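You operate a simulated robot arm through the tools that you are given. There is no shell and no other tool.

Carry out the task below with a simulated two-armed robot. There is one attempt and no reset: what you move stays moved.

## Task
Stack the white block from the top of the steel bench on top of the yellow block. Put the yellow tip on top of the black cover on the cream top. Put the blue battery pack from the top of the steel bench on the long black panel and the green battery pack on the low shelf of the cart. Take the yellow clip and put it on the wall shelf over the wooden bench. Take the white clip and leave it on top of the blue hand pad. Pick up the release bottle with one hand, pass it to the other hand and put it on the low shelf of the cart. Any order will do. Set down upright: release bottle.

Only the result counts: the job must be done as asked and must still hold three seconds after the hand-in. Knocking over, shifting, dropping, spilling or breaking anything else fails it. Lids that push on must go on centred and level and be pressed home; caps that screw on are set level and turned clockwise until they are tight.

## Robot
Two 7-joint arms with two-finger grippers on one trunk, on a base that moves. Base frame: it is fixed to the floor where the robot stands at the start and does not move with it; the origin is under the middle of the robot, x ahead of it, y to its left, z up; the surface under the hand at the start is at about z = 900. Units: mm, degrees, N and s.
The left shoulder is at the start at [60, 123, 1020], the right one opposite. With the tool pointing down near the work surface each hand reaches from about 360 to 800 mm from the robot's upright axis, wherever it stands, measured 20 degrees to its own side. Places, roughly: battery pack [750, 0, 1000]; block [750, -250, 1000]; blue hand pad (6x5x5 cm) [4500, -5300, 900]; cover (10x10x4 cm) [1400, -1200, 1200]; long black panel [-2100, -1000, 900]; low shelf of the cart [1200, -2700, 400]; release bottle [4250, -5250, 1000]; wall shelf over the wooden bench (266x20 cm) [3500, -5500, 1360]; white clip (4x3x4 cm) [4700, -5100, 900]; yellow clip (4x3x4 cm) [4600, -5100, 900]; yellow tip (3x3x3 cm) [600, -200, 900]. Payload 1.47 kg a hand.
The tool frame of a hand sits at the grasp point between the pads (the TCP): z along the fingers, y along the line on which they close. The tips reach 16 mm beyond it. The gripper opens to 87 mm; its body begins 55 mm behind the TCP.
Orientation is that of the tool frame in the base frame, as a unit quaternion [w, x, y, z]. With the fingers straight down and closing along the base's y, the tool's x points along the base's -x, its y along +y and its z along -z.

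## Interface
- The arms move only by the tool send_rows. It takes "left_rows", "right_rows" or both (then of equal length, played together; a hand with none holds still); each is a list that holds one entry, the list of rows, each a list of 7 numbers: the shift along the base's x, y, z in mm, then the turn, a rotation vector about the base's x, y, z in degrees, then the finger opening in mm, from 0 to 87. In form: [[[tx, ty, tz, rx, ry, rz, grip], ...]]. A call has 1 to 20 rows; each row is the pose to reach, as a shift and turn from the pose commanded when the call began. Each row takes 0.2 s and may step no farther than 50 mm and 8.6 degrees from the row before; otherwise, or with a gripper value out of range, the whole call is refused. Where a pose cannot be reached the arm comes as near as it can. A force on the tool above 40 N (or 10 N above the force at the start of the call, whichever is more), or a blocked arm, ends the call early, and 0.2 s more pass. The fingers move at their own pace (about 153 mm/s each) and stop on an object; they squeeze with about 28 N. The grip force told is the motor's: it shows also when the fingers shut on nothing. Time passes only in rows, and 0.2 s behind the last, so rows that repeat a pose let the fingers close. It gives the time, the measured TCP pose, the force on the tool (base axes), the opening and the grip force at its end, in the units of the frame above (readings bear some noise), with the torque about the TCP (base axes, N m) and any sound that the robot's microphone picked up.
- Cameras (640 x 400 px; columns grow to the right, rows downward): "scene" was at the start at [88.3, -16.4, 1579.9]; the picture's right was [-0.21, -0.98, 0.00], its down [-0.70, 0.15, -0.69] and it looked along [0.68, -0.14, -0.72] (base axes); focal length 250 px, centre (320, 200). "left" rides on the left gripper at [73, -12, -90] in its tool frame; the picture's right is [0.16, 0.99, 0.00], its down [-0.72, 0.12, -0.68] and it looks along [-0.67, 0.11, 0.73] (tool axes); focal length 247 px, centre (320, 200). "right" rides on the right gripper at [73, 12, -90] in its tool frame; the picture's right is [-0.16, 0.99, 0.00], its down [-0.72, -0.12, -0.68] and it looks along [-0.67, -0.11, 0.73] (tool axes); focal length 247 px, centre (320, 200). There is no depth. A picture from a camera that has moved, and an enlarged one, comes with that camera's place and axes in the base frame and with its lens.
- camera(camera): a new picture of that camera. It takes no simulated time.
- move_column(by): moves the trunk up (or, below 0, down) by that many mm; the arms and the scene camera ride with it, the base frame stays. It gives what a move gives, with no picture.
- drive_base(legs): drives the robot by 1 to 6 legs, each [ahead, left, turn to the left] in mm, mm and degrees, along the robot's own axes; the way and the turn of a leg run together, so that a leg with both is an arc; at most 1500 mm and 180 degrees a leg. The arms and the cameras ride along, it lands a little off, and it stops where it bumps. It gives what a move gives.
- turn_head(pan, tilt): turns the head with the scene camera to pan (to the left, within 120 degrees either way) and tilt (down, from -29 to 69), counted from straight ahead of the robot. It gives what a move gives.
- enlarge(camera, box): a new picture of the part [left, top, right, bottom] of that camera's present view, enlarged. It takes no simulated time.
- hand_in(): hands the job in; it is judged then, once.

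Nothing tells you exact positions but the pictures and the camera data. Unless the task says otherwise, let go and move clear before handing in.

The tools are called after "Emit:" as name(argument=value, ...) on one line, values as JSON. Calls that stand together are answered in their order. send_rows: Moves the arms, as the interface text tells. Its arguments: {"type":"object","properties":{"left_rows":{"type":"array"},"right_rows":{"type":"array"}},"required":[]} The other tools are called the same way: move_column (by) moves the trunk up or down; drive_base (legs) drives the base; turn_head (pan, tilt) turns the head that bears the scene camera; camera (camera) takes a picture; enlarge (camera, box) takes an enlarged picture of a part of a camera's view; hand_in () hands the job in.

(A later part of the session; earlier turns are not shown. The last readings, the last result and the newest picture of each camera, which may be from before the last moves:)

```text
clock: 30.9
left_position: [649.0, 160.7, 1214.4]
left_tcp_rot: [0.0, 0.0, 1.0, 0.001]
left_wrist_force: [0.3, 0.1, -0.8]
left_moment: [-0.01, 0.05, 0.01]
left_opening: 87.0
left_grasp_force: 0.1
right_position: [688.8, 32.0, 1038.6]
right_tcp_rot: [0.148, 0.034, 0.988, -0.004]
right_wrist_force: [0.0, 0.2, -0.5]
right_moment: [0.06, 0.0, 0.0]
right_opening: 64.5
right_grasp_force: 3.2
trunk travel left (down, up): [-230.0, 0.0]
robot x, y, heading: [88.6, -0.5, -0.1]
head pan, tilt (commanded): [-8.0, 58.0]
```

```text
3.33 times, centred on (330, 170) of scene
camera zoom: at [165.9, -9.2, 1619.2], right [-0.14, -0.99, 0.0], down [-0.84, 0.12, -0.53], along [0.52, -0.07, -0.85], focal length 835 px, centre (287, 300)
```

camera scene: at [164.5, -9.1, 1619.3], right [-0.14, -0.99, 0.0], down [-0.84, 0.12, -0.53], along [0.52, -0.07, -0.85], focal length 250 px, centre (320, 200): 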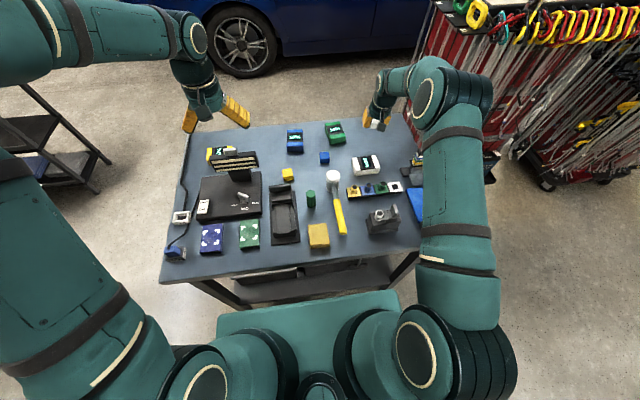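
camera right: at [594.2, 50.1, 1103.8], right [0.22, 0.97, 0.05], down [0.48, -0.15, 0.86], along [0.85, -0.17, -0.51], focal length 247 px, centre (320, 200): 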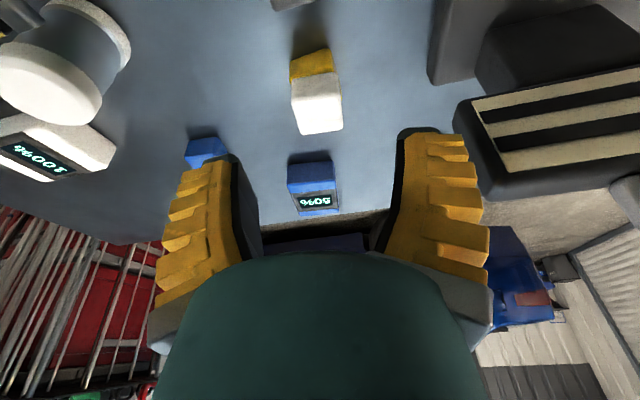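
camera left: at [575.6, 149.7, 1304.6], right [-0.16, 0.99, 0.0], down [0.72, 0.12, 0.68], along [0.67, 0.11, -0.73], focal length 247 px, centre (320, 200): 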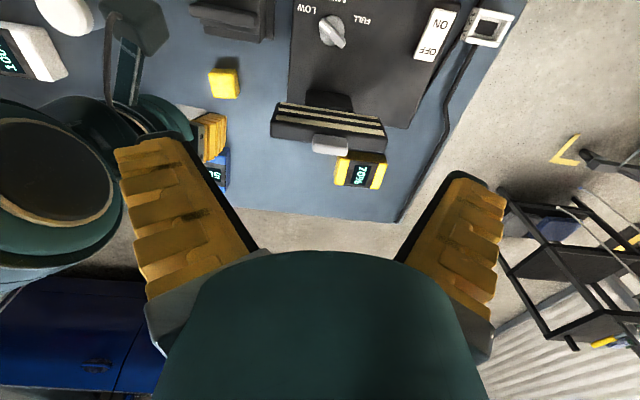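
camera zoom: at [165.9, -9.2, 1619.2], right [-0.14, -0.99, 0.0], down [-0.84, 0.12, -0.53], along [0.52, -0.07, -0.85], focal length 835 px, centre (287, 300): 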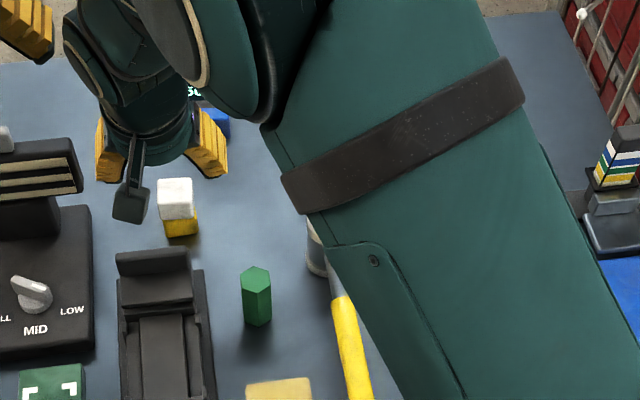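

White is on yellow. Now for the yellow tip in the rack: I'll bring the right hand back upright and over the rack for a close look.

Emit:
send_rows(right_rows=[[[-5, -20, 25, 0, 3, 0.7, 60], [-20, -60, 42, 0, 6, 1.4, 60], [-40, -105, 42, 0, 9, 2.1, 60], [-60, -150, 42, 0, 12, 2.8, 60], [-80, -195, 42, 0, 15, 3.5, 60], [-100, -230, 42, 0, 17, 4, 60], [-100, -230, 42, 0, 17, 4, 60]]])

Emit:
camera(camera="right")

Emit:
camera(camera="scene")

```text
clock: 32.5
left_position: [649.2, 161.6, 1214.3]
left_tcp_rot: [0.0, 0.0, 1.0, 0.0]
left_wrist_force: [0.2, 0.6, 0.3]
left_moment: [-0.01, 0.0, -0.01]
left_opening: 87.0
left_grasp_force: 0.1
right_position: [588.5, -199.1, 1082.9]
right_tcp_rot: [0.0, -0.002, 1.0, -0.005]
right_wrist_force: [0.4, 1.1, -0.6]
right_moment: [-0.02, -0.01, 0.01]
right_opening: 64.6
right_grasp_force: 3.2
trunk travel left (down, up): [-230.0, 0.0]
robot x, y, heading: [87.0, 0.6, -0.0]
head pan, tilt (commanded): [-8.0, 58.0]
```

```text
taken
camera right: at [516.8, -186.1, 1172.9], right [0.16, 0.99, -0.01], down [0.72, -0.11, 0.68], along [0.67, -0.11, -0.73], focal length 247 px, centre (320, 200)
```

right: 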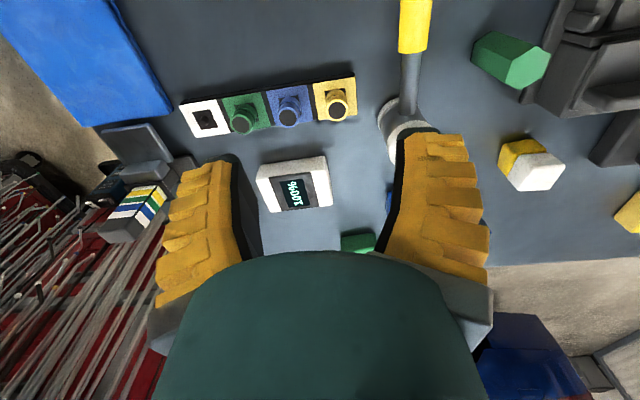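

```text
taken
camera scene: at [165.1, -8.4, 1619.3], right [-0.14, -0.99, 0.0], down [-0.84, 0.12, -0.53], along [0.52, -0.07, -0.85], focal length 250 px, centre (320, 200)
```

scene: 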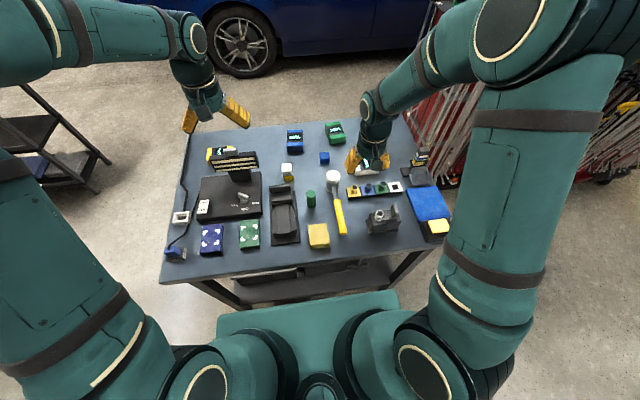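

Emit:
enlarge(camera="right", box=[160, 50, 400, 200])

Emit:
enlarge(camera="scene", box=[310, 150, 430, 240])

```text
2.67 times, centred on (280, 125) of right
camera zoom: at [516.8, -186.1, 1172.9], right [0.16, 0.99, -0.01], down [0.72, -0.11, 0.68], along [0.67, -0.11, -0.73], focal length 659 px, centre (427, 400)
```

zoom: 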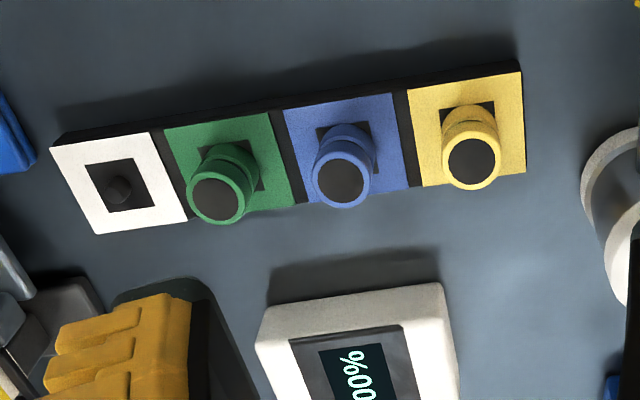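

```text
4.44 times, centred on (370, 195) of scene
camera zoom: at [165.1, -8.4, 1619.3], right [-0.14, -0.99, 0.0], down [-0.84, 0.12, -0.53], along [0.52, -0.07, -0.85], focal length 1113 px, centre (98, 222)
```

zoom: 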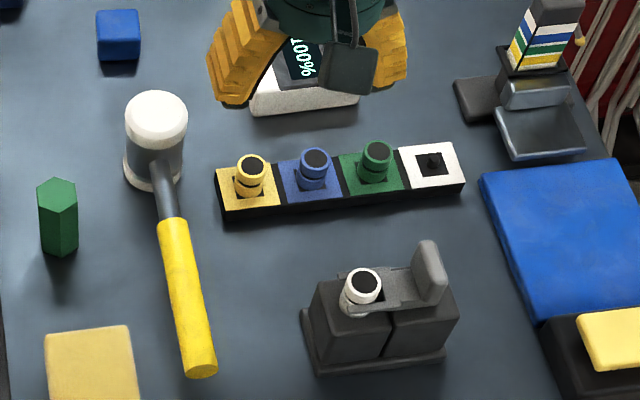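

Each tip is a round piece about 24 mm wide in a rack with 48 mm pitch, with the yellow one at about [617,-187]. I'll rotate the right gripper 90° so that the fingers close along x and stay clear of the blue tip.

Emit:
send_rows(right_rows=[[[3, 1, -4, 0, 0, 8.2, 60], [6, 2, -8, 0, 0, 16.4, 60], [9, 3, -12, 0, 0, 24.6, 60], [12, 4, -16, 0, 0, 32.8, 60], [15, 5, -20, 0, 0, 41, 60], [17, 6, -24, 0, 0, 49.2, 60], [19, 7, -28, 0, 0, 57.4, 60], [21, 8, -32, 0, 0, 65.6, 60], [23, 9, -36, 0, 0, 73.8, 60], [26, 11, -40, 0, 0, 82, 60], [28, 12, -43, 0, 0, 90, 60], [28, 12, -43, 0, 0, 90, 60]]])

Emit:
camera(camera="right")

Emit:
camera(camera="scene")

```text
clock: 35.1
left_position: [646.8, 158.8, 1213.7]
left_tcp_rot: [0.0, 0.0, 1.0, 0.0]
left_wrist_force: [-1.5, -1.2, 0.1]
left_moment: [-0.02, -0.02, -0.01]
left_opening: 86.8
left_grasp_force: 0.1
right_position: [618.4, -187.7, 1040.2]
right_tcp_rot: [-0.003, 0.708, -0.706, 0.003]
right_wrist_force: [0.1, -0.6, -0.2]
right_moment: [0.01, 0.01, 0.01]
right_opening: 64.7
right_grasp_force: 2.9
trunk travel left (down, up): [-230.0, 0.0]
robot x, y, heading: [86.3, -1.9, -0.2]
head pan, tilt (commanded): [-8.0, 58.0]
```

```text
taken
camera right: at [606.5, -260.6, 1129.0], right [-0.99, 0.15, -0.01], down [0.11, 0.72, 0.68], along [0.11, 0.67, -0.73], focal length 247 px, centre (320, 200)
```

right: 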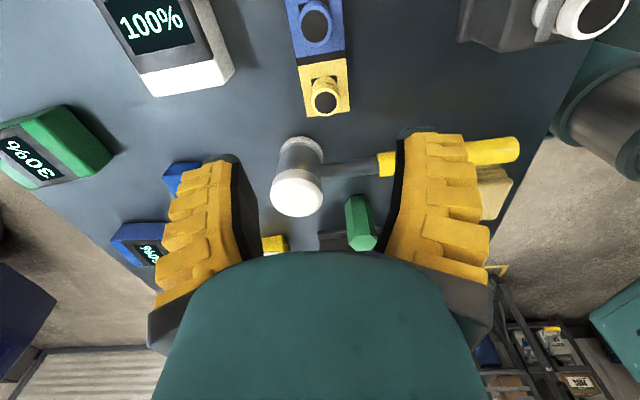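

```text
taken
camera scene: at [164.6, -9.1, 1619.4], right [-0.14, -0.99, 0.0], down [-0.84, 0.12, -0.53], along [0.52, -0.07, -0.85], focal length 250 px, centre (320, 200)
```

scene: 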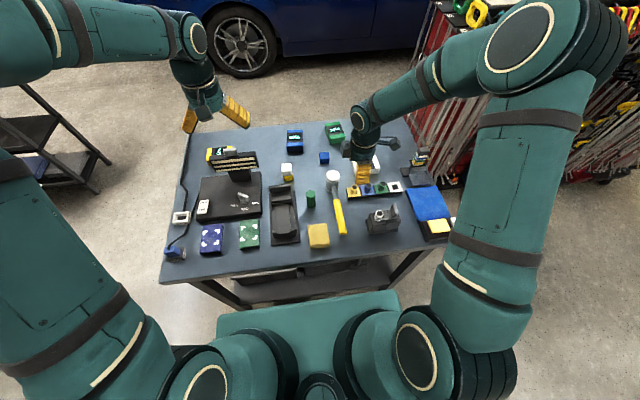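

Emit:
enlarge(camera="right", box=[250, 30, 410, 150])

```text
3.33 times, centred on (330, 90) of right
camera zoom: at [606.5, -260.6, 1129.0], right [-0.99, 0.15, -0.01], down [0.11, 0.72, 0.68], along [0.11, 0.67, -0.73], focal length 823 px, centre (287, 567)
```

zoom: 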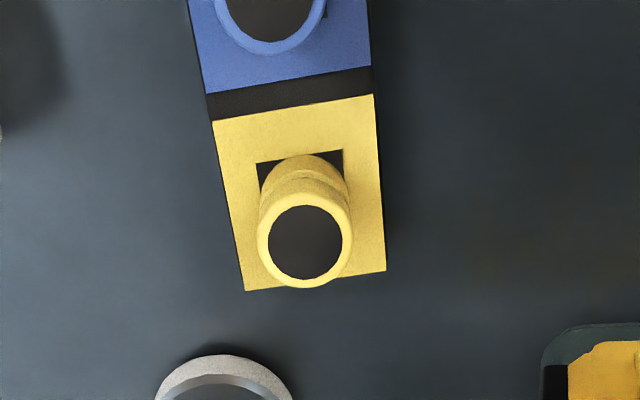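

Emit:
send_rows(right_rows=[[[-4, 0.6, -35, 0, 0, 0, 60], [-4, 0.6, -70, 0, 0, 0, 60], [-4, 0.6, -92, 0, 0, 0, 60], [-4, 0.6, -104, 0, 0, 0, 60], [-4, 0.6, -104, 0, 0, 0, 60]]])

Emit:
camera(camera="right")

Emit:
enlarge(camera="scene", box=[310, 130, 430, 220])

```text
clock: 36.3
left_position: [649.0, 160.0, 1214.8]
left_tcp_rot: [-0.001, 0.0, 1.0, 0.0]
left_wrist_force: [-0.5, 0.0, -0.5]
left_moment: [-0.02, 0.0, 0.02]
left_opening: 86.7
left_grasp_force: 0.1
right_position: [613.0, -186.5, 937.2]
right_tcp_rot: [-0.004, 0.708, -0.706, 0.005]
right_wrist_force: [-0.1, -0.8, -0.2]
right_moment: [0.02, -0.02, 0.02]
right_opening: 64.6
right_grasp_force: 3.1
trunk travel left (down, up): [-230.0, 0.0]
robot x, y, heading: [88.2, 2.4, -0.2]
head pan, tilt (commanded): [-8.0, 58.0]
```

```text
taken
camera right: at [600.6, -259.8, 1026.6], right [-0.99, 0.16, -0.01], down [0.11, 0.72, 0.68], along [0.11, 0.67, -0.73], focal length 247 px, centre (320, 200)
```

right: 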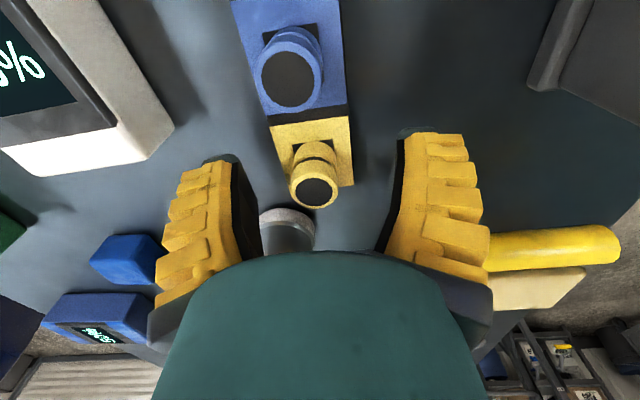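

```text
4.44 times, centred on (370, 175) of scene
camera zoom: at [164.4, -9.3, 1619.4], right [-0.14, -0.99, 0.0], down [-0.84, 0.12, -0.53], along [0.52, -0.07, -0.85], focal length 1113 px, centre (98, 311)
```

zoom: 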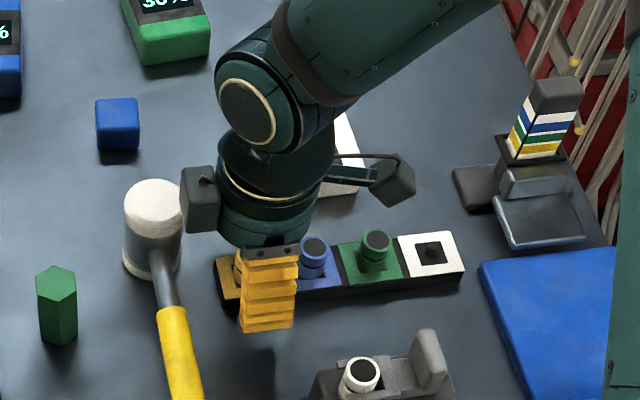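

The tip is well placed between the fingers. A small nudge (+2.5 mm in x, -3 mm in z), then I'll close and lift.

Emit:
send_rows(right_rows=[[[2.5, 0, -3, 0, 0, 0, 60], [2.5, 0, -3, 0, 0, 0, 35], [2.5, 0, -3, 0, 0, 0, 15], [2.5, 0, -3, 0, 0, 0, 0], [2.5, 0, -3, 0, 0, 0, 0], [2.5, 0, -3, 0, 0, 0, 0]]])

Emit:
camera(camera="right")

```text
clock: 37.7
left_position: [647.9, 160.9, 1214.5]
left_tcp_rot: [0.0, 0.0, 1.0, 0.0]
left_wrist_force: [-0.3, 0.2, 0.3]
left_moment: [-0.01, -0.02, 0.0]
left_opening: 87.0
left_grasp_force: 0.0
right_position: [616.3, -187.3, 933.6]
right_tcp_rot: [-0.004, 0.708, -0.706, 0.004]
right_wrist_force: [0.7, -1.3, 11.6]
right_moment: [-0.04, -0.03, -0.02]
right_opening: 15.5
right_grasp_force: 28.0
trunk travel left (down, up): [-230.0, 0.0]
robot x, y, heading: [84.6, 2.2, 0.1]
head pan, tilt (commanded): [-8.0, 58.0]
```

```text
taken
camera right: at [603.3, -260.2, 1023.5], right [-0.99, 0.16, -0.01], down [0.11, 0.72, 0.68], along [0.12, 0.67, -0.73], focal length 247 px, centre (320, 200)
```

right: 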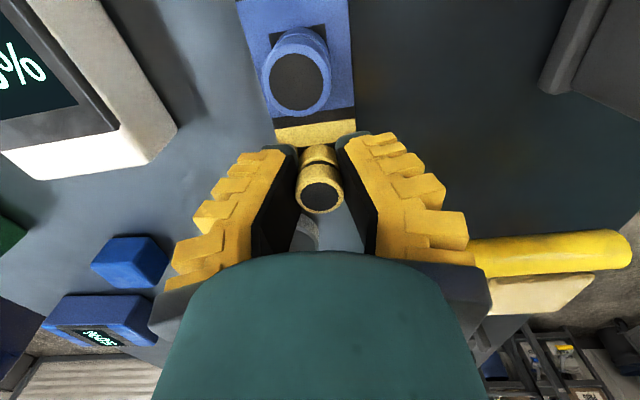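

The fingers grip the tip's neck (15.5 mm). I'll lift straight up slowly.

Emit:
send_rows(right_rows=[[[0, 0, 3, 0, 0, 0, 0], [0, 0, 8, 0, 0, 0, 0], [0, 0, 16, 0, 0, 0, 0], [0, 0, 30, 0, 0, 0, 0], [0, 0, 60, 0, 0, 0, 0], [0, 0, 100, 0, 0, 0, 0], [0, 0, 100, 0, 0, 0, 0]]])

Emit:
camera(camera="right")

Emit:
enlarge(camera="scene", box=[310, 130, 430, 220])

```text
clock: 39.3
left_position: [648.7, 161.5, 1214.3]
left_tcp_rot: [0.001, 0.0, 1.0, 0.0]
left_wrist_force: [0.7, 0.4, -0.5]
left_moment: [-0.02, 0.02, 0.01]
left_opening: 87.0
left_grasp_force: 0.0
right_position: [618.9, -187.5, 1033.9]
right_tcp_rot: [-0.004, 0.707, -0.707, 0.003]
right_wrist_force: [-0.5, -0.1, 0.0]
right_moment: [0.03, 0.0, 0.05]
right_opening: 11.8
right_grasp_force: 27.7
trunk travel left (down, up): [-230.0, 0.0]
robot x, y, heading: [88.9, -1.8, 0.1]
head pan, tilt (commanded): [-8.0, 58.0]
```

```text
taken
camera right: at [606.5, -260.3, 1123.1], right [-0.99, 0.16, -0.01], down [0.11, 0.72, 0.68], along [0.11, 0.67, -0.73], focal length 247 px, centre (320, 200)
```

right: 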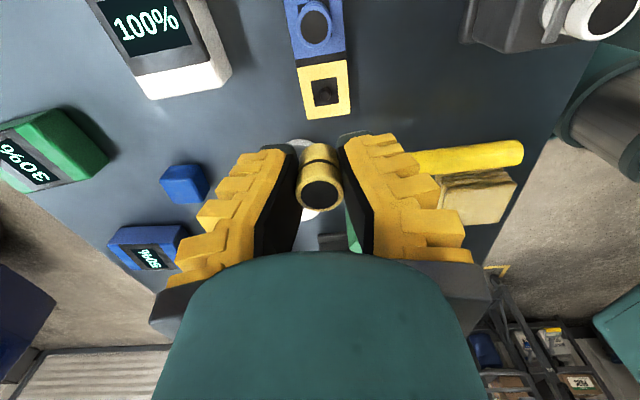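

```text
4.44 times, centred on (370, 175) of scene
camera zoom: at [165.5, -9.3, 1619.3], right [-0.14, -0.99, 0.0], down [-0.84, 0.12, -0.53], along [0.52, -0.07, -0.85], focal length 1113 px, centre (98, 311)
```

zoom: 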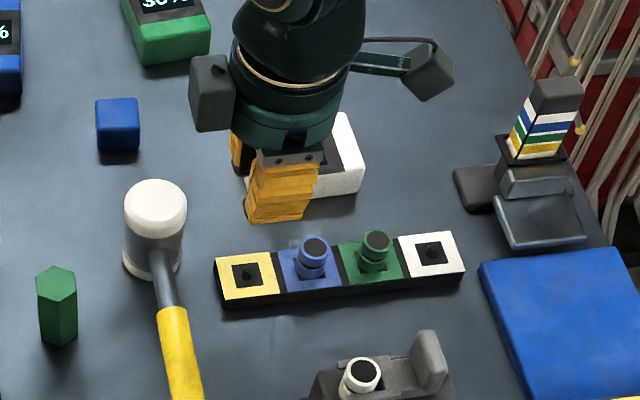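

Emit:
enlarge(camera="right", box=[260, 120, 390, 220])

Emit:
camera(camera="left")

```text
4.00 times, centred on (325, 170) of right
camera zoom: at [606.5, -260.3, 1123.1], right [-0.99, 0.16, -0.01], down [0.11, 0.72, 0.68], along [0.11, 0.67, -0.73], focal length 988 px, centre (300, 320)
```

zoom: 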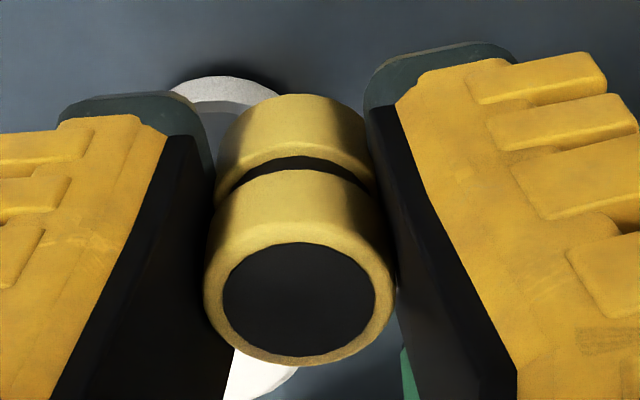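

```text
taken
camera left: at [576.5, 149.9, 1304.2], right [-0.16, 0.99, 0.0], down [0.72, 0.12, 0.68], along [0.67, 0.11, -0.73], focal length 247 px, centre (320, 200)
```

left: 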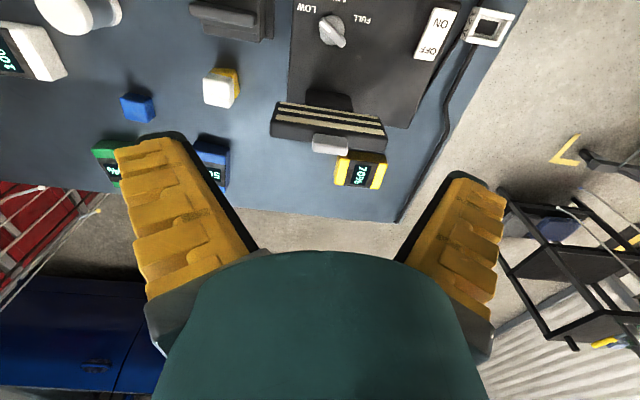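

The tip is securely held and upright. Now I'll survey the cream-topped rack and the black cover before driving there.

Emit:
turn_head(pan=-42, tilt=22)

Emit:
camera(camera="scene")

Emit:
enlarge(camera="scene", box=[180, 60, 420, 210])

```text
clock: 40.3
left_position: [648.5, 159.8, 1214.0]
left_tcp_rot: [-0.001, 0.001, 1.0, 0.0]
left_wrist_force: [0.8, -0.3, 1.0]
left_moment: [0.01, -0.01, -0.02]
left_opening: 87.1
left_grasp_force: 0.2
right_position: [617.8, -186.9, 1034.9]
right_tcp_rot: [-0.004, 0.707, -0.707, 0.004]
right_wrist_force: [0.1, 0.9, -0.2]
right_moment: [0.0, -0.02, 0.01]
right_opening: 11.6
right_grasp_force: 28.7
trunk travel left (down, up): [-230.0, 0.0]
robot x, y, heading: [88.0, 1.4, 0.1]
head pan, tilt (commanded): [-42.0, 22.0]
```

```text
taken
camera scene: at [165.5, -61.8, 1671.8], right [-0.67, -0.74, 0.0], down [-0.28, 0.25, -0.93], along [0.69, -0.62, -0.38], focal length 250 px, centre (320, 200)
```

scene: 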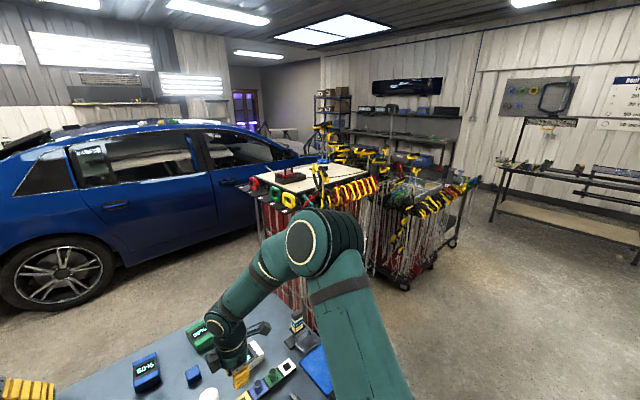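

```text
2.67 times, centred on (300, 135) of scene
camera zoom: at [165.5, -61.8, 1671.8], right [-0.67, -0.74, 0.0], down [-0.28, 0.25, -0.93], along [0.69, -0.62, -0.38], focal length 668 px, centre (373, 373)
```

zoom: 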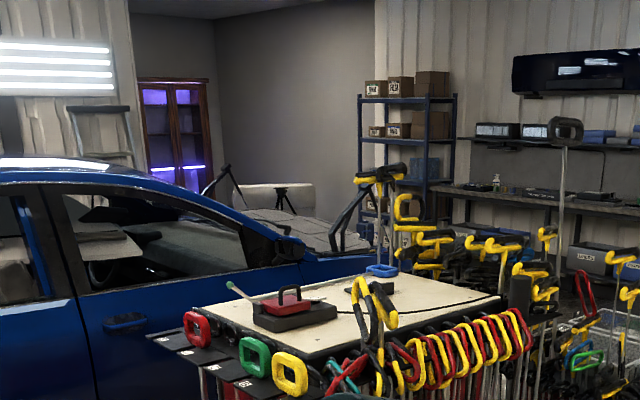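

The cover seems to be the small black item near [1480,-1270] on the cream top, which spans about x 1177–1690 and y -828 to -1453. I'll tuck both arms high, then back away from the bench.

Emit:
send_rows(right_rows=[[[0, 0, 45, 0, 0, 0, 0], [0, 0, 90, 0, 0, 0, 0], [0, 0, 135, 0, 0, 0, 0], [-20, -20, 170, 0, 0, 0, 0], [-50, -50, 180, 0, 0, 0, 0], [-80, -80, 180, 0, 0, 0, 0], [-90, -100, 180, 0, 0, 0, 0]]], left_rows=[[[0, 0, 20, 0, 0, 0, 87], [-20, 10, 40, 0, 0, 0, 87], [-45, 20, 60, 0, 0, 0, 87], [-70, 30, 60, 0, 0, 0, 87], [-90, 40, 60, 0, 0, 0, 87], [-110, 50, 60, 0, 0, 0, 87], [-120, 60, 60, 0, 0, 0, 87]]])

Emit:
drive_base(legs=[[-350, 0, 0], [0, -1150, 0]])

Emit:
turn_head(pan=0, tilt=18)

Emit:
camera(camera="scene")

```text
clock: 41.9
left_position: [527.8, 220.1, 1272.1]
left_tcp_rot: [0.0, 0.001, 1.0, 0.0]
left_wrist_force: [-0.1, 0.0, 0.0]
left_moment: [0.01, 0.0, -0.01]
left_opening: 87.2
left_grasp_force: 0.0
right_position: [528.3, -287.6, 1214.2]
right_tcp_rot: [-0.003, 0.707, -0.707, 0.004]
right_wrist_force: [-0.2, -0.2, -0.2]
right_moment: [-0.01, 0.0, -0.01]
right_opening: 11.5
right_grasp_force: 28.3
trunk travel left (down, up): [-230.0, 0.0]
robot x, y, heading: [84.7, 0.1, -0.1]
head pan, tilt (commanded): [-42.0, 22.0]
```

```text
clock: 54.1
left_position: [185.0, -923.6, 1274.3]
left_tcp_rot: [0.001, -0.004, 1.0, 0.0]
left_wrist_force: [0.5, 0.0, -0.5]
left_moment: [0.01, -0.03, -0.01]
left_opening: 86.6
left_grasp_force: 0.1
right_position: [189.5, -1433.7, 1213.7]
right_tcp_rot: [-0.004, 0.71, -0.704, 0.004]
right_wrist_force: [-0.5, -0.1, 0.1]
right_moment: [0.01, 0.01, 0.0]
right_opening: 10.9
right_grasp_force: 27.9
trunk travel left (down, up): [-230.0, 0.0]
robot x, y, heading: [-254.9, -1147.2, 0.5]
head pan, tilt (commanded): [-42.0, 22.0]
```

```text
clock: 55.2
left_position: [185.1, -924.9, 1272.5]
left_tcp_rot: [0.0, -0.004, 1.0, 0.0]
left_wrist_force: [-0.1, -0.1, 0.2]
left_moment: [-0.03, -0.02, -0.05]
left_opening: 87.0
left_grasp_force: 0.1
right_position: [188.3, -1433.5, 1213.2]
right_tcp_rot: [-0.003, 0.71, -0.704, 0.004]
right_wrist_force: [0.0, 0.7, -0.8]
right_moment: [0.01, 0.0, 0.0]
right_opening: 11.1
right_grasp_force: 28.0
trunk travel left (down, up): [-230.0, 0.0]
robot x, y, heading: [-255.4, -1149.0, 0.3]
head pan, tilt (commanded): [0.0, 18.0]
```

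```text
taken
camera scene: at [-151.5, -1147.2, 1678.4], right [0.01, -1.0, 0.0], down [-0.31, 0.0, -0.95], along [0.95, 0.01, -0.31], focal length 250 px, centre (320, 200)
```

scene: 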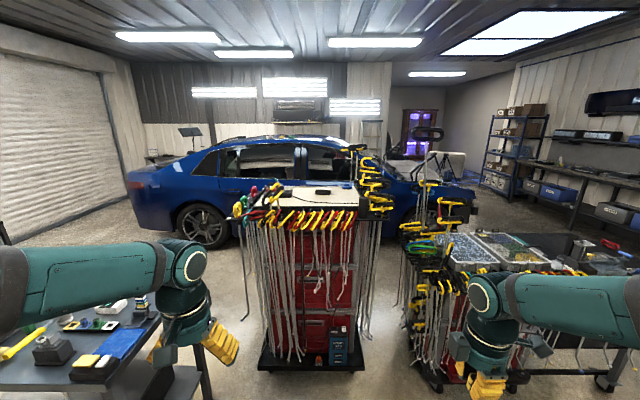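

Emit:
enlarge(camera="scene", box=[230, 140, 480, 296])

Emit:
enlarge(camera="scene", box=[390, 200, 640, 396])

Emit:
turn_head(pan=-45, tilt=18)

Emit:
camera(camera="scene")

```text
2.56 times, centred on (355, 218) of scene
camera zoom: at [-151.5, -1147.2, 1678.4], right [0.01, -1.0, 0.0], down [-0.31, 0.0, -0.95], along [0.95, 0.01, -0.31], focal length 641 px, centre (230, 154)
```

zoom: 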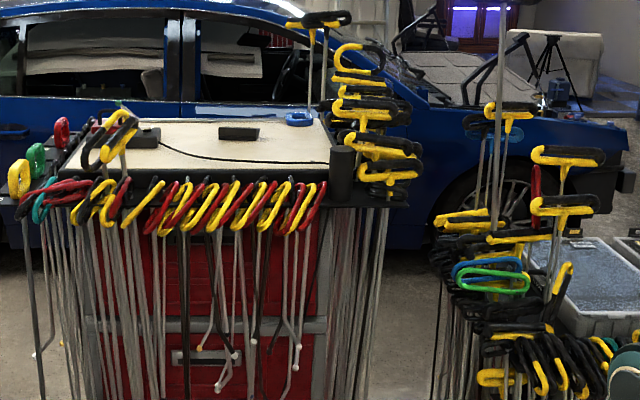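

```text
2.04 times, centred on (515, 298) of scene
camera zoom: at [-151.5, -1147.2, 1678.4], right [0.01, -1.0, 0.0], down [-0.31, 0.0, -0.95], along [0.95, 0.01, -0.31], focal length 511 px, centre (-78, 0)
```

zoom: 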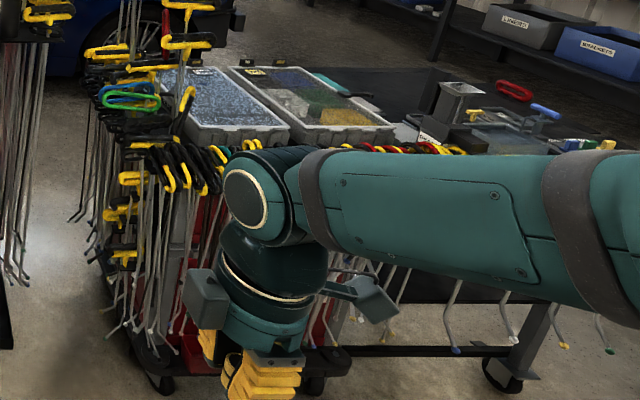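

```text
clock: 56.3
left_position: [184.2, -924.5, 1273.3]
left_tcp_rot: [0.0, -0.003, 1.0, -0.001]
left_wrist_force: [0.8, -0.4, -0.7]
left_moment: [0.0, 0.02, -0.01]
left_opening: 87.0
left_grasp_force: 0.1
right_position: [190.0, -1433.0, 1213.7]
right_tcp_rot: [-0.004, 0.71, -0.704, 0.003]
right_wrist_force: [-1.0, -0.3, -0.7]
right_moment: [0.02, -0.01, 0.0]
right_opening: 11.1
right_grasp_force: 28.3
trunk travel left (down, up): [-230.0, 0.0]
robot x, y, heading: [-253.7, -1149.2, 0.3]
head pan, tilt (commanded): [-45.0, 18.0]
```

```text
taken
camera scene: at [-178.4, -1213.3, 1678.4], right [-0.7, -0.71, 0.0], down [-0.22, 0.22, -0.95], along [0.68, -0.67, -0.31], focal length 250 px, centre (320, 200)
```

scene: 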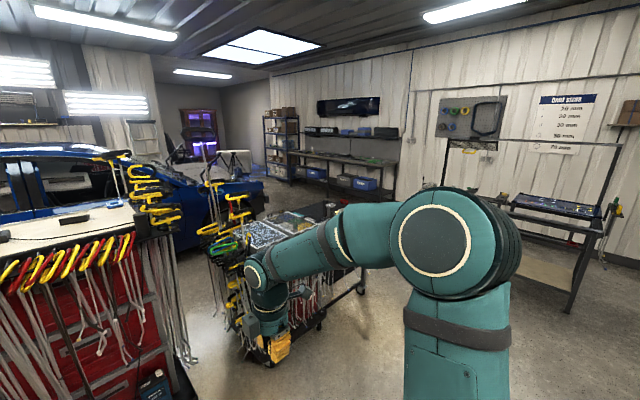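

The black cover shows clearly at about [1435,-1160] on the cream top. I'll raise and tuck both hands above the tool handles, then drive closer in two steps.

Emit:
send_rows(right_rows=[[[0, 0, 40, 0, 0, 0, 0], [-10, 10, 80, 0, 0, 0, 0], [-20, 20, 115, 0, 0, 0, 0], [-30, 30, 140, 0, 0, 0, 0], [-30, 30, 140, 0, 0, 0, 0]]], left_rows=[[[-25, 15, 30, 0, 0, 0, 87], [-55, 30, 60, 0, 0, 0, 87], [-85, 45, 90, 0, 0, 0, 87], [-115, 60, 120, 0, 0, 0, 87], [-140, 75, 130, 0, 0, 0, 87]]])

Emit:
drive_base(legs=[[650, 49, 0]])

Emit:
turn_head(pan=0, tilt=35)

Emit:
camera(camera="scene")

```text
clock: 57.5
left_position: [46.6, -850.9, 1400.7]
left_tcp_rot: [0.0, -0.004, 1.0, 0.0]
left_wrist_force: [-0.4, 0.0, 0.0]
left_moment: [-0.04, -0.02, -0.01]
left_opening: 87.2
left_grasp_force: 0.0
right_position: [157.5, -1401.7, 1352.2]
right_tcp_rot: [-0.004, 0.71, -0.704, 0.004]
right_wrist_force: [-0.2, 1.1, 0.3]
right_moment: [0.02, 0.01, 0.0]
right_opening: 11.1
right_grasp_force: 27.4
trunk travel left (down, up): [-230.0, 0.0]
robot x, y, heading: [-257.6, -1148.5, 0.1]
head pan, tilt (commanded): [-45.0, 18.0]
```

```text
clock: 61.2
left_position: [700.0, -792.0, 1401.8]
left_tcp_rot: [0.0, -0.006, 1.0, 0.0]
left_wrist_force: [0.2, -0.4, 0.3]
left_moment: [-0.02, -0.01, -0.02]
left_opening: 87.1
left_grasp_force: 0.0
right_position: [817.2, -1343.1, 1352.7]
right_tcp_rot: [-0.003, 0.712, -0.702, 0.004]
right_wrist_force: [0.0, 0.3, 0.5]
right_moment: [0.04, 0.04, 0.0]
right_opening: 10.8
right_grasp_force: 27.9
trunk travel left (down, up): [-230.0, 0.0]
robot x, y, heading: [401.1, -1091.5, 1.2]
head pan, tilt (commanded): [-45.0, 18.0]
```

```text
clock: 62.3
left_position: [700.1, -792.2, 1402.5]
left_tcp_rot: [0.0, -0.007, 1.0, 0.0]
left_wrist_force: [-0.2, 0.3, 0.1]
left_moment: [0.01, -0.01, 0.0]
left_opening: 87.1
left_grasp_force: 0.1
right_position: [816.1, -1343.1, 1353.7]
right_tcp_rot: [-0.004, 0.713, -0.702, 0.003]
right_wrist_force: [0.6, -0.4, 0.7]
right_moment: [-0.02, 0.03, -0.01]
right_opening: 10.9
right_grasp_force: 28.4
trunk travel left (down, up): [-230.0, 0.0]
robot x, y, heading: [399.5, -1092.3, 0.9]
head pan, tilt (commanded): [0.0, 35.0]
```

```text
taken
camera scene: at [499.0, -1091.2, 1651.3], right [0.01, -1.0, 0.0], down [-0.57, -0.01, -0.82], along [0.82, 0.01, -0.57], focal length 250 px, centre (320, 200)
```

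scene: 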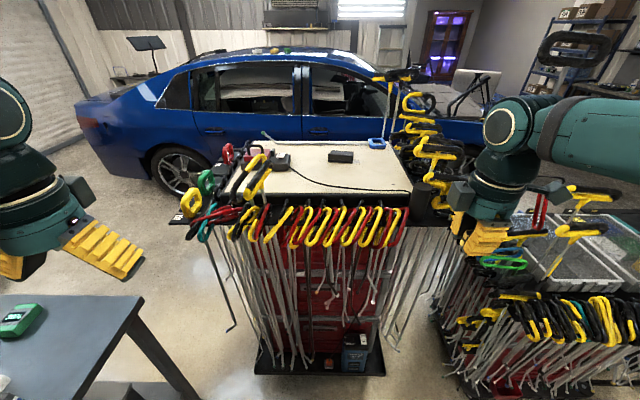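

The cover is at about [1380,-1153], top near z=1245. I'll drive another 300 mm ahead; the hands stay well above the handles.

Emit:
drive_base(legs=[[300, 0, -1]])

Emit:
turn_head(pan=-5, tilt=40)

Emit:
camera(camera="scene")

Emit:
enlarge(camera="scene", box=[220, 80, 460, 230])

```text
clock: 64.3
left_position: [1004.5, -797.7, 1401.5]
left_tcp_rot: [-0.001, 0.003, 1.0, 0.0]
left_wrist_force: [0.4, -0.5, -0.2]
left_moment: [0.02, 0.02, -0.02]
left_opening: 87.0
left_grasp_force: 0.0
right_position: [1108.4, -1351.2, 1352.9]
right_tcp_rot: [0.004, -0.705, 0.709, -0.003]
right_wrist_force: [-0.1, -0.5, 0.2]
right_moment: [0.0, 0.0, -0.01]
right_opening: 11.1
right_grasp_force: 27.9
trunk travel left (down, up): [-230.0, 0.0]
robot x, y, heading: [701.2, -1092.4, -0.4]
head pan, tilt (commanded): [0.0, 35.0]
```

```text
clock: 65.0
left_position: [1003.1, -796.5, 1401.3]
left_tcp_rot: [0.001, 0.005, 1.0, 0.0]
left_wrist_force: [0.1, -0.3, 0.4]
left_moment: [0.0, -0.03, -0.02]
left_opening: 87.1
left_grasp_force: 0.0
right_position: [1108.3, -1351.3, 1354.5]
right_tcp_rot: [0.004, -0.705, 0.71, -0.004]
right_wrist_force: [0.3, 0.2, -0.6]
right_moment: [-0.01, 0.02, 0.0]
right_opening: 11.0
right_grasp_force: 28.0
trunk travel left (down, up): [-230.0, 0.0]
robot x, y, heading: [698.5, -1093.3, -0.5]
head pan, tilt (commanded): [-5.0, 40.0]
```

```text
taken
camera scene: at [793.5, -1099.5, 1643.7], right [-0.09, -1.0, 0.0], down [-0.64, 0.06, -0.77], along [0.76, -0.07, -0.64], focal length 250 px, centre (320, 200)
```

scene: 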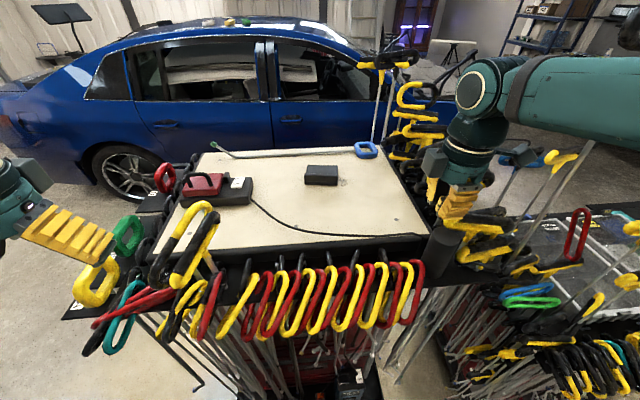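

```text
2.67 times, centred on (340, 155) of scene
camera zoom: at [793.5, -1099.5, 1643.7], right [-0.09, -1.0, 0.0], down [-0.64, 0.06, -0.77], along [0.76, -0.07, -0.64], focal length 668 px, centre (267, 320)
```

zoom: 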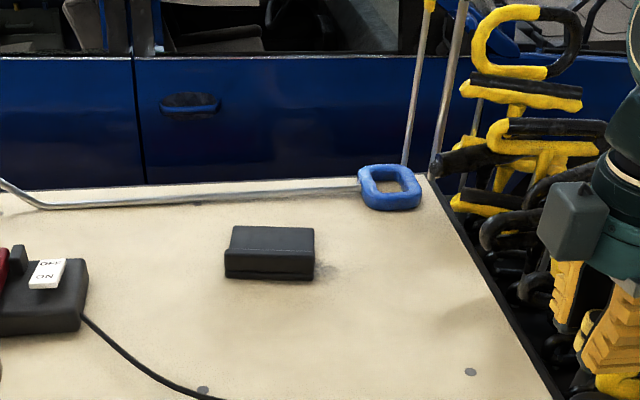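

The cover is a black box near [1410,-1158], about 98 mm wide with its top at roughly z=1237. I'll move the right hand over it to look closely with the wrist camera.

Emit:
send_rows(right_rows=[[[30, 25, -3, 0, 0, 0, 0], [66, 50, -6, 0, 0, 0, 0], [102, 75, -12, 0, 0, 0, 0], [138, 100, -18, 0, 0, 0, 0], [174, 125, -24, 0, 0, 0, 0], [210, 150, -30, 0, 0, 0, 0], [246, 175, -36, 0, 0, 0, 0], [270, 190, -42, 0, 0, 0, 0], [270, 190, -42, 0, 0, 0, 0]]])

Emit:
camera(camera="right")

Emit:
camera(camera="scene")

```text
clock: 67.0
left_position: [1002.5, -798.2, 1401.2]
left_tcp_rot: [0.001, 0.004, 1.0, 0.0]
left_wrist_force: [0.2, -1.0, 0.7]
left_moment: [0.01, 0.0, 0.03]
left_opening: 87.1
left_grasp_force: 0.0
right_position: [1378.9, -1162.7, 1313.3]
right_tcp_rot: [0.004, -0.705, 0.709, -0.004]
right_wrist_force: [0.4, -0.7, 0.1]
right_moment: [0.04, 0.0, 0.0]
right_opening: 11.1
right_grasp_force: 27.8
trunk travel left (down, up): [-230.0, 0.0]
robot x, y, heading: [700.3, -1090.9, -0.6]
head pan, tilt (commanded): [-5.0, 40.0]
```

```text
taken
camera right: at [1365.3, -1234.4, 1402.6], right [-0.99, 0.16, -0.01], down [0.11, 0.72, 0.68], along [0.12, 0.67, -0.73], focal length 247 px, centre (320, 200)
```

right: 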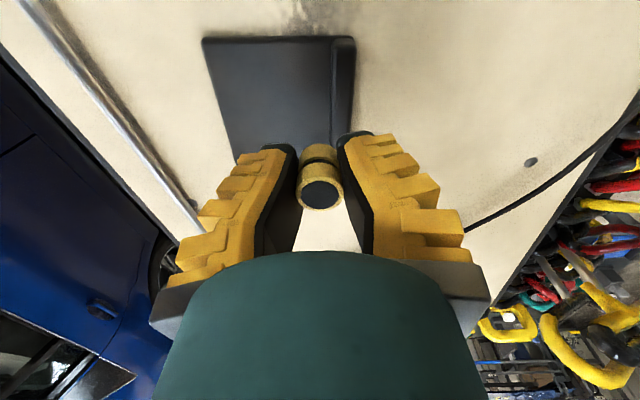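

```text
taken
camera scene: at [792.2, -1100.2, 1643.8], right [-0.09, -1.0, 0.0], down [-0.64, 0.06, -0.77], along [0.76, -0.07, -0.64], focal length 250 px, centre (320, 200)
```

scene: 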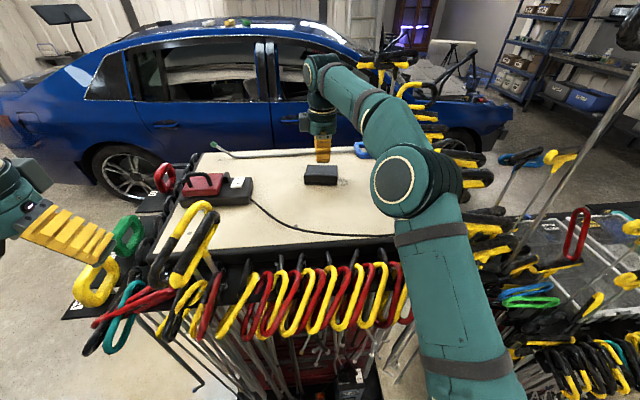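

Emit:
enlarge(camera="right", box=[180, 10, 420, 220])

Emit:
enlarge(camera="scene", box=[260, 120, 400, 220])

```text
1.90 times, centred on (300, 115) of right
camera zoom: at [1365.3, -1234.4, 1402.6], right [-0.99, 0.16, -0.01], down [0.11, 0.72, 0.68], along [0.12, 0.67, -0.73], focal length 470 px, centre (358, 362)
```

zoom: 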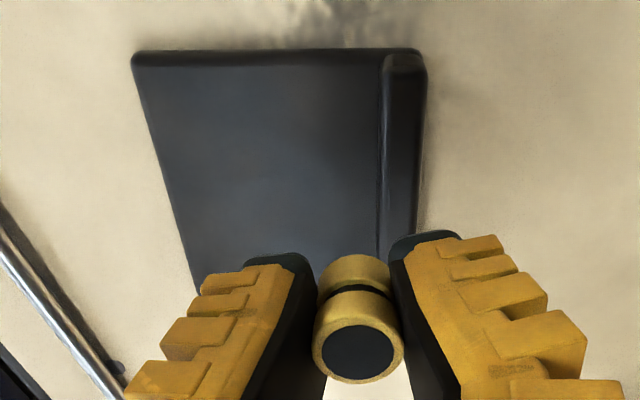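

```text
4.00 times, centred on (330, 170) of scene
camera zoom: at [792.2, -1100.2, 1643.8], right [-0.09, -1.0, 0.0], down [-0.64, 0.06, -0.77], along [0.76, -0.07, -0.64], focal length 1002 px, centre (280, 320)
```

zoom: 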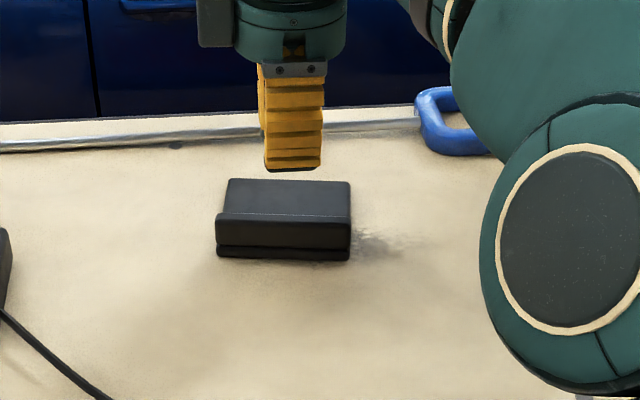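

The cover is a plate with a raised lip along its front edge: the plate is at z≈1239, the lip at x≈1347–1363 rises to about 1262. I'll place the tip on the plate at about [1407,-1160], lowering in small steps.

Emit:
send_rows(right_rows=[[[14, 1, -5, 0, 0, 0, 0], [28, 2, -15, 0, 0, 0, 0], [28, 2, -28, 0, 0, 0, 0], [28, 2, -38, 0, 0, 0, 0], [28, 2, -44, 0, 0, 0, 0], [28, 2, -44, 0, 0, 0, 0]]])

Emit:
camera(camera="right")

Emit:
enlarge(camera="scene", box=[260, 120, 400, 220])

```text
clock: 68.4
left_position: [1003.6, -797.6, 1401.1]
left_tcp_rot: [0.0, 0.003, 1.0, 0.0]
left_wrist_force: [-0.6, 0.7, -0.2]
left_moment: [0.02, -0.02, -0.04]
left_opening: 86.7
left_grasp_force: 0.1
right_position: [1406.8, -1159.7, 1266.9]
right_tcp_rot: [0.003, -0.705, 0.709, -0.004]
right_wrist_force: [-0.6, 0.7, 0.5]
right_moment: [-0.01, -0.02, 0.04]
right_opening: 10.8
right_grasp_force: 27.7
trunk travel left (down, up): [-230.0, 0.0]
robot x, y, heading: [699.6, -1093.9, -0.3]
head pan, tilt (commanded): [-5.0, 40.0]
```

```text
taken
camera right: at [1393.5, -1232.0, 1355.9], right [-0.99, 0.16, -0.01], down [0.11, 0.72, 0.68], along [0.12, 0.67, -0.73], focal length 247 px, centre (320, 200)
```

right: 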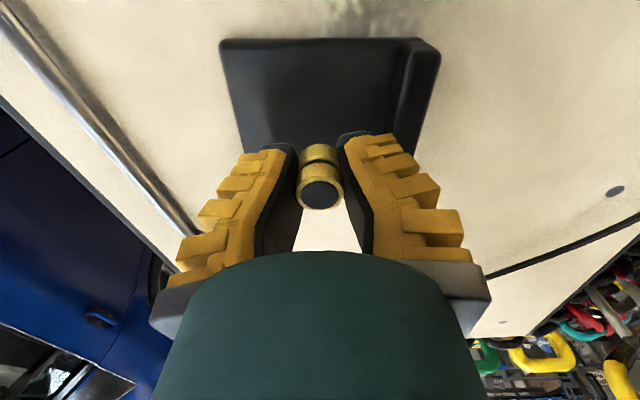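

```text
4.00 times, centred on (330, 170) of scene
camera zoom: at [793.2, -1099.5, 1643.7], right [-0.09, -1.0, 0.0], down [-0.64, 0.06, -0.77], along [0.76, -0.07, -0.64], focal length 1002 px, centre (280, 320)
```

zoom: 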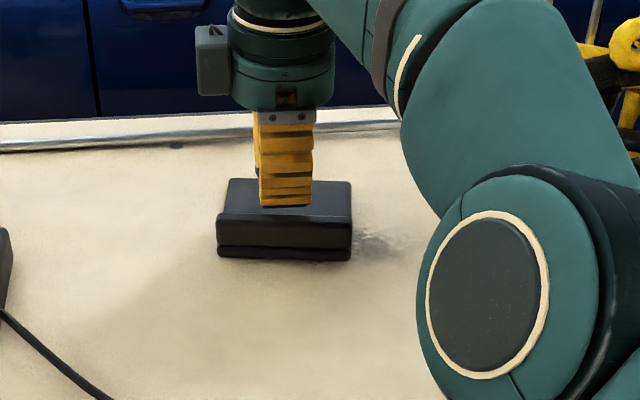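

Emit:
send_rows(right_rows=[[[0, 0, -2, 0, 0, 0, 0], [0, 0, -4, 0, 0, 0, 0], [0, 0, -4, 0, 0, 0, 0]]])

Emit:
send_rows(right_rows=[[[0, 0, -1.5, 0, 0, 0, 0], [0, 0, -1.5, 0, 0, 0, 0]]])

```text
clock: 69.2
left_position: [1002.8, -796.9, 1400.3]
left_tcp_rot: [0.0, 0.003, 1.0, -0.001]
left_wrist_force: [-0.2, -0.1, 0.4]
left_moment: [0.0, 0.02, 0.01]
left_opening: 87.2
left_grasp_force: 0.1
right_position: [1405.2, -1158.1, 1263.4]
right_tcp_rot: [0.005, -0.705, 0.709, -0.004]
right_wrist_force: [0.6, 0.4, 2.4]
right_moment: [0.01, 0.05, -0.04]
right_opening: 10.7
right_grasp_force: 28.4
trunk travel left (down, up): [-230.0, 0.0]
robot x, y, heading: [697.1, -1090.5, -0.3]
head pan, tilt (commanded): [-5.0, 40.0]
```

```text
clock: 69.8
left_position: [1003.3, -797.8, 1401.3]
left_tcp_rot: [0.0, 0.004, 1.0, -0.001]
left_wrist_force: [0.7, 0.0, 0.2]
left_moment: [0.0, -0.01, 0.0]
left_opening: 87.1
left_grasp_force: 0.1
right_position: [1406.7, -1158.9, 1262.2]
right_tcp_rot: [0.004, -0.705, 0.709, -0.004]
right_wrist_force: [3.5, 1.0, 9.8]
right_moment: [0.13, 0.3, -0.06]
right_opening: 9.1
right_grasp_force: 27.9
trunk travel left (down, up): [-230.0, 0.0]
robot x, y, heading: [700.1, -1089.6, -0.5]
head pan, tilt (commanded): [-5.0, 40.0]
```

Contact at about 10 N. Let me look at the tip before releasing.

Emit:
enlarge(camera="right", box=[260, 110, 390, 220])

Emit:
enlarge(camera="scene", box=[290, 130, 360, 200])

```text
3.64 times, centred on (325, 165) of right
camera zoom: at [1393.1, -1231.5, 1351.2], right [-0.99, 0.16, -0.01], down [0.11, 0.72, 0.68], along [0.12, 0.67, -0.73], focal length 898 px, centre (302, 327)
```

zoom: 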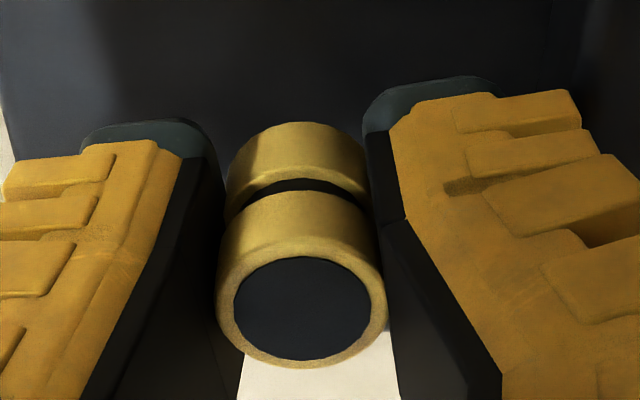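

```text
5.71 times, centred on (325, 165) of scene
camera zoom: at [792.8, -1099.3, 1643.8], right [-0.09, -1.0, 0.0], down [-0.64, 0.06, -0.77], along [0.76, -0.07, -0.64], focal length 1431 px, centre (291, 400)
```

zoom: 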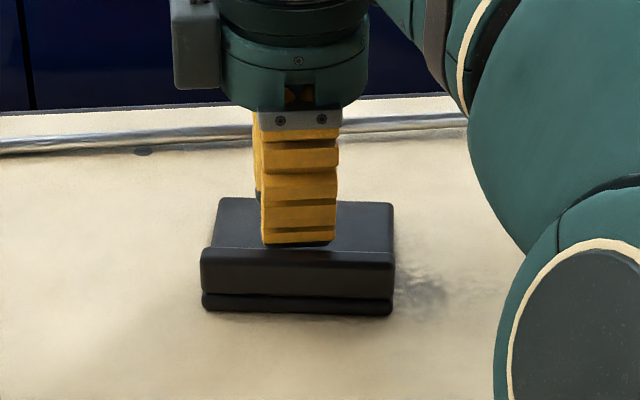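

Releasing gently with a small opening, so that the fingers don't touch the lip.

Emit:
send_rows(right_rows=[[[0, 0, 0.8, 0, 0, 0, 10], [0, 0, 0.8, 0, 0, 0, 16], [0, 0, 0.8, 0, 0, 0, 22], [0, 0, 0.8, 0, 0, 0, 28], [0, 0, 0.8, 0, 0, 0, 30]]])

Emit:
enlarge(camera="right", box=[240, 90, 400, 220])

```text
clock: 71.0
left_position: [1004.1, -797.9, 1401.2]
left_tcp_rot: [-0.001, 0.003, 1.0, 0.0]
left_wrist_force: [-0.1, 0.3, -0.2]
left_moment: [0.03, 0.01, -0.01]
left_opening: 87.1
left_grasp_force: 0.0
right_position: [1404.8, -1158.7, 1261.9]
right_tcp_rot: [0.004, -0.705, 0.709, -0.004]
right_wrist_force: [1.5, 0.2, 5.7]
right_moment: [0.05, 0.23, 0.02]
right_opening: 35.1
right_grasp_force: 4.7
trunk travel left (down, up): [-230.0, 0.0]
robot x, y, heading: [695.1, -1093.3, -0.0]
head pan, tilt (commanded): [-5.0, 40.0]
```

```text
3.08 times, centred on (320, 155) of right
camera zoom: at [1393.0, -1231.9, 1351.7], right [-0.99, 0.16, -0.01], down [0.11, 0.72, 0.68], along [0.12, 0.67, -0.73], focal length 760 px, centre (320, 338)
```

zoom: 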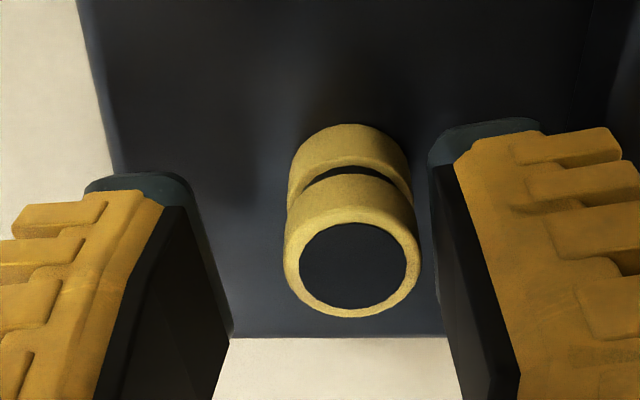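

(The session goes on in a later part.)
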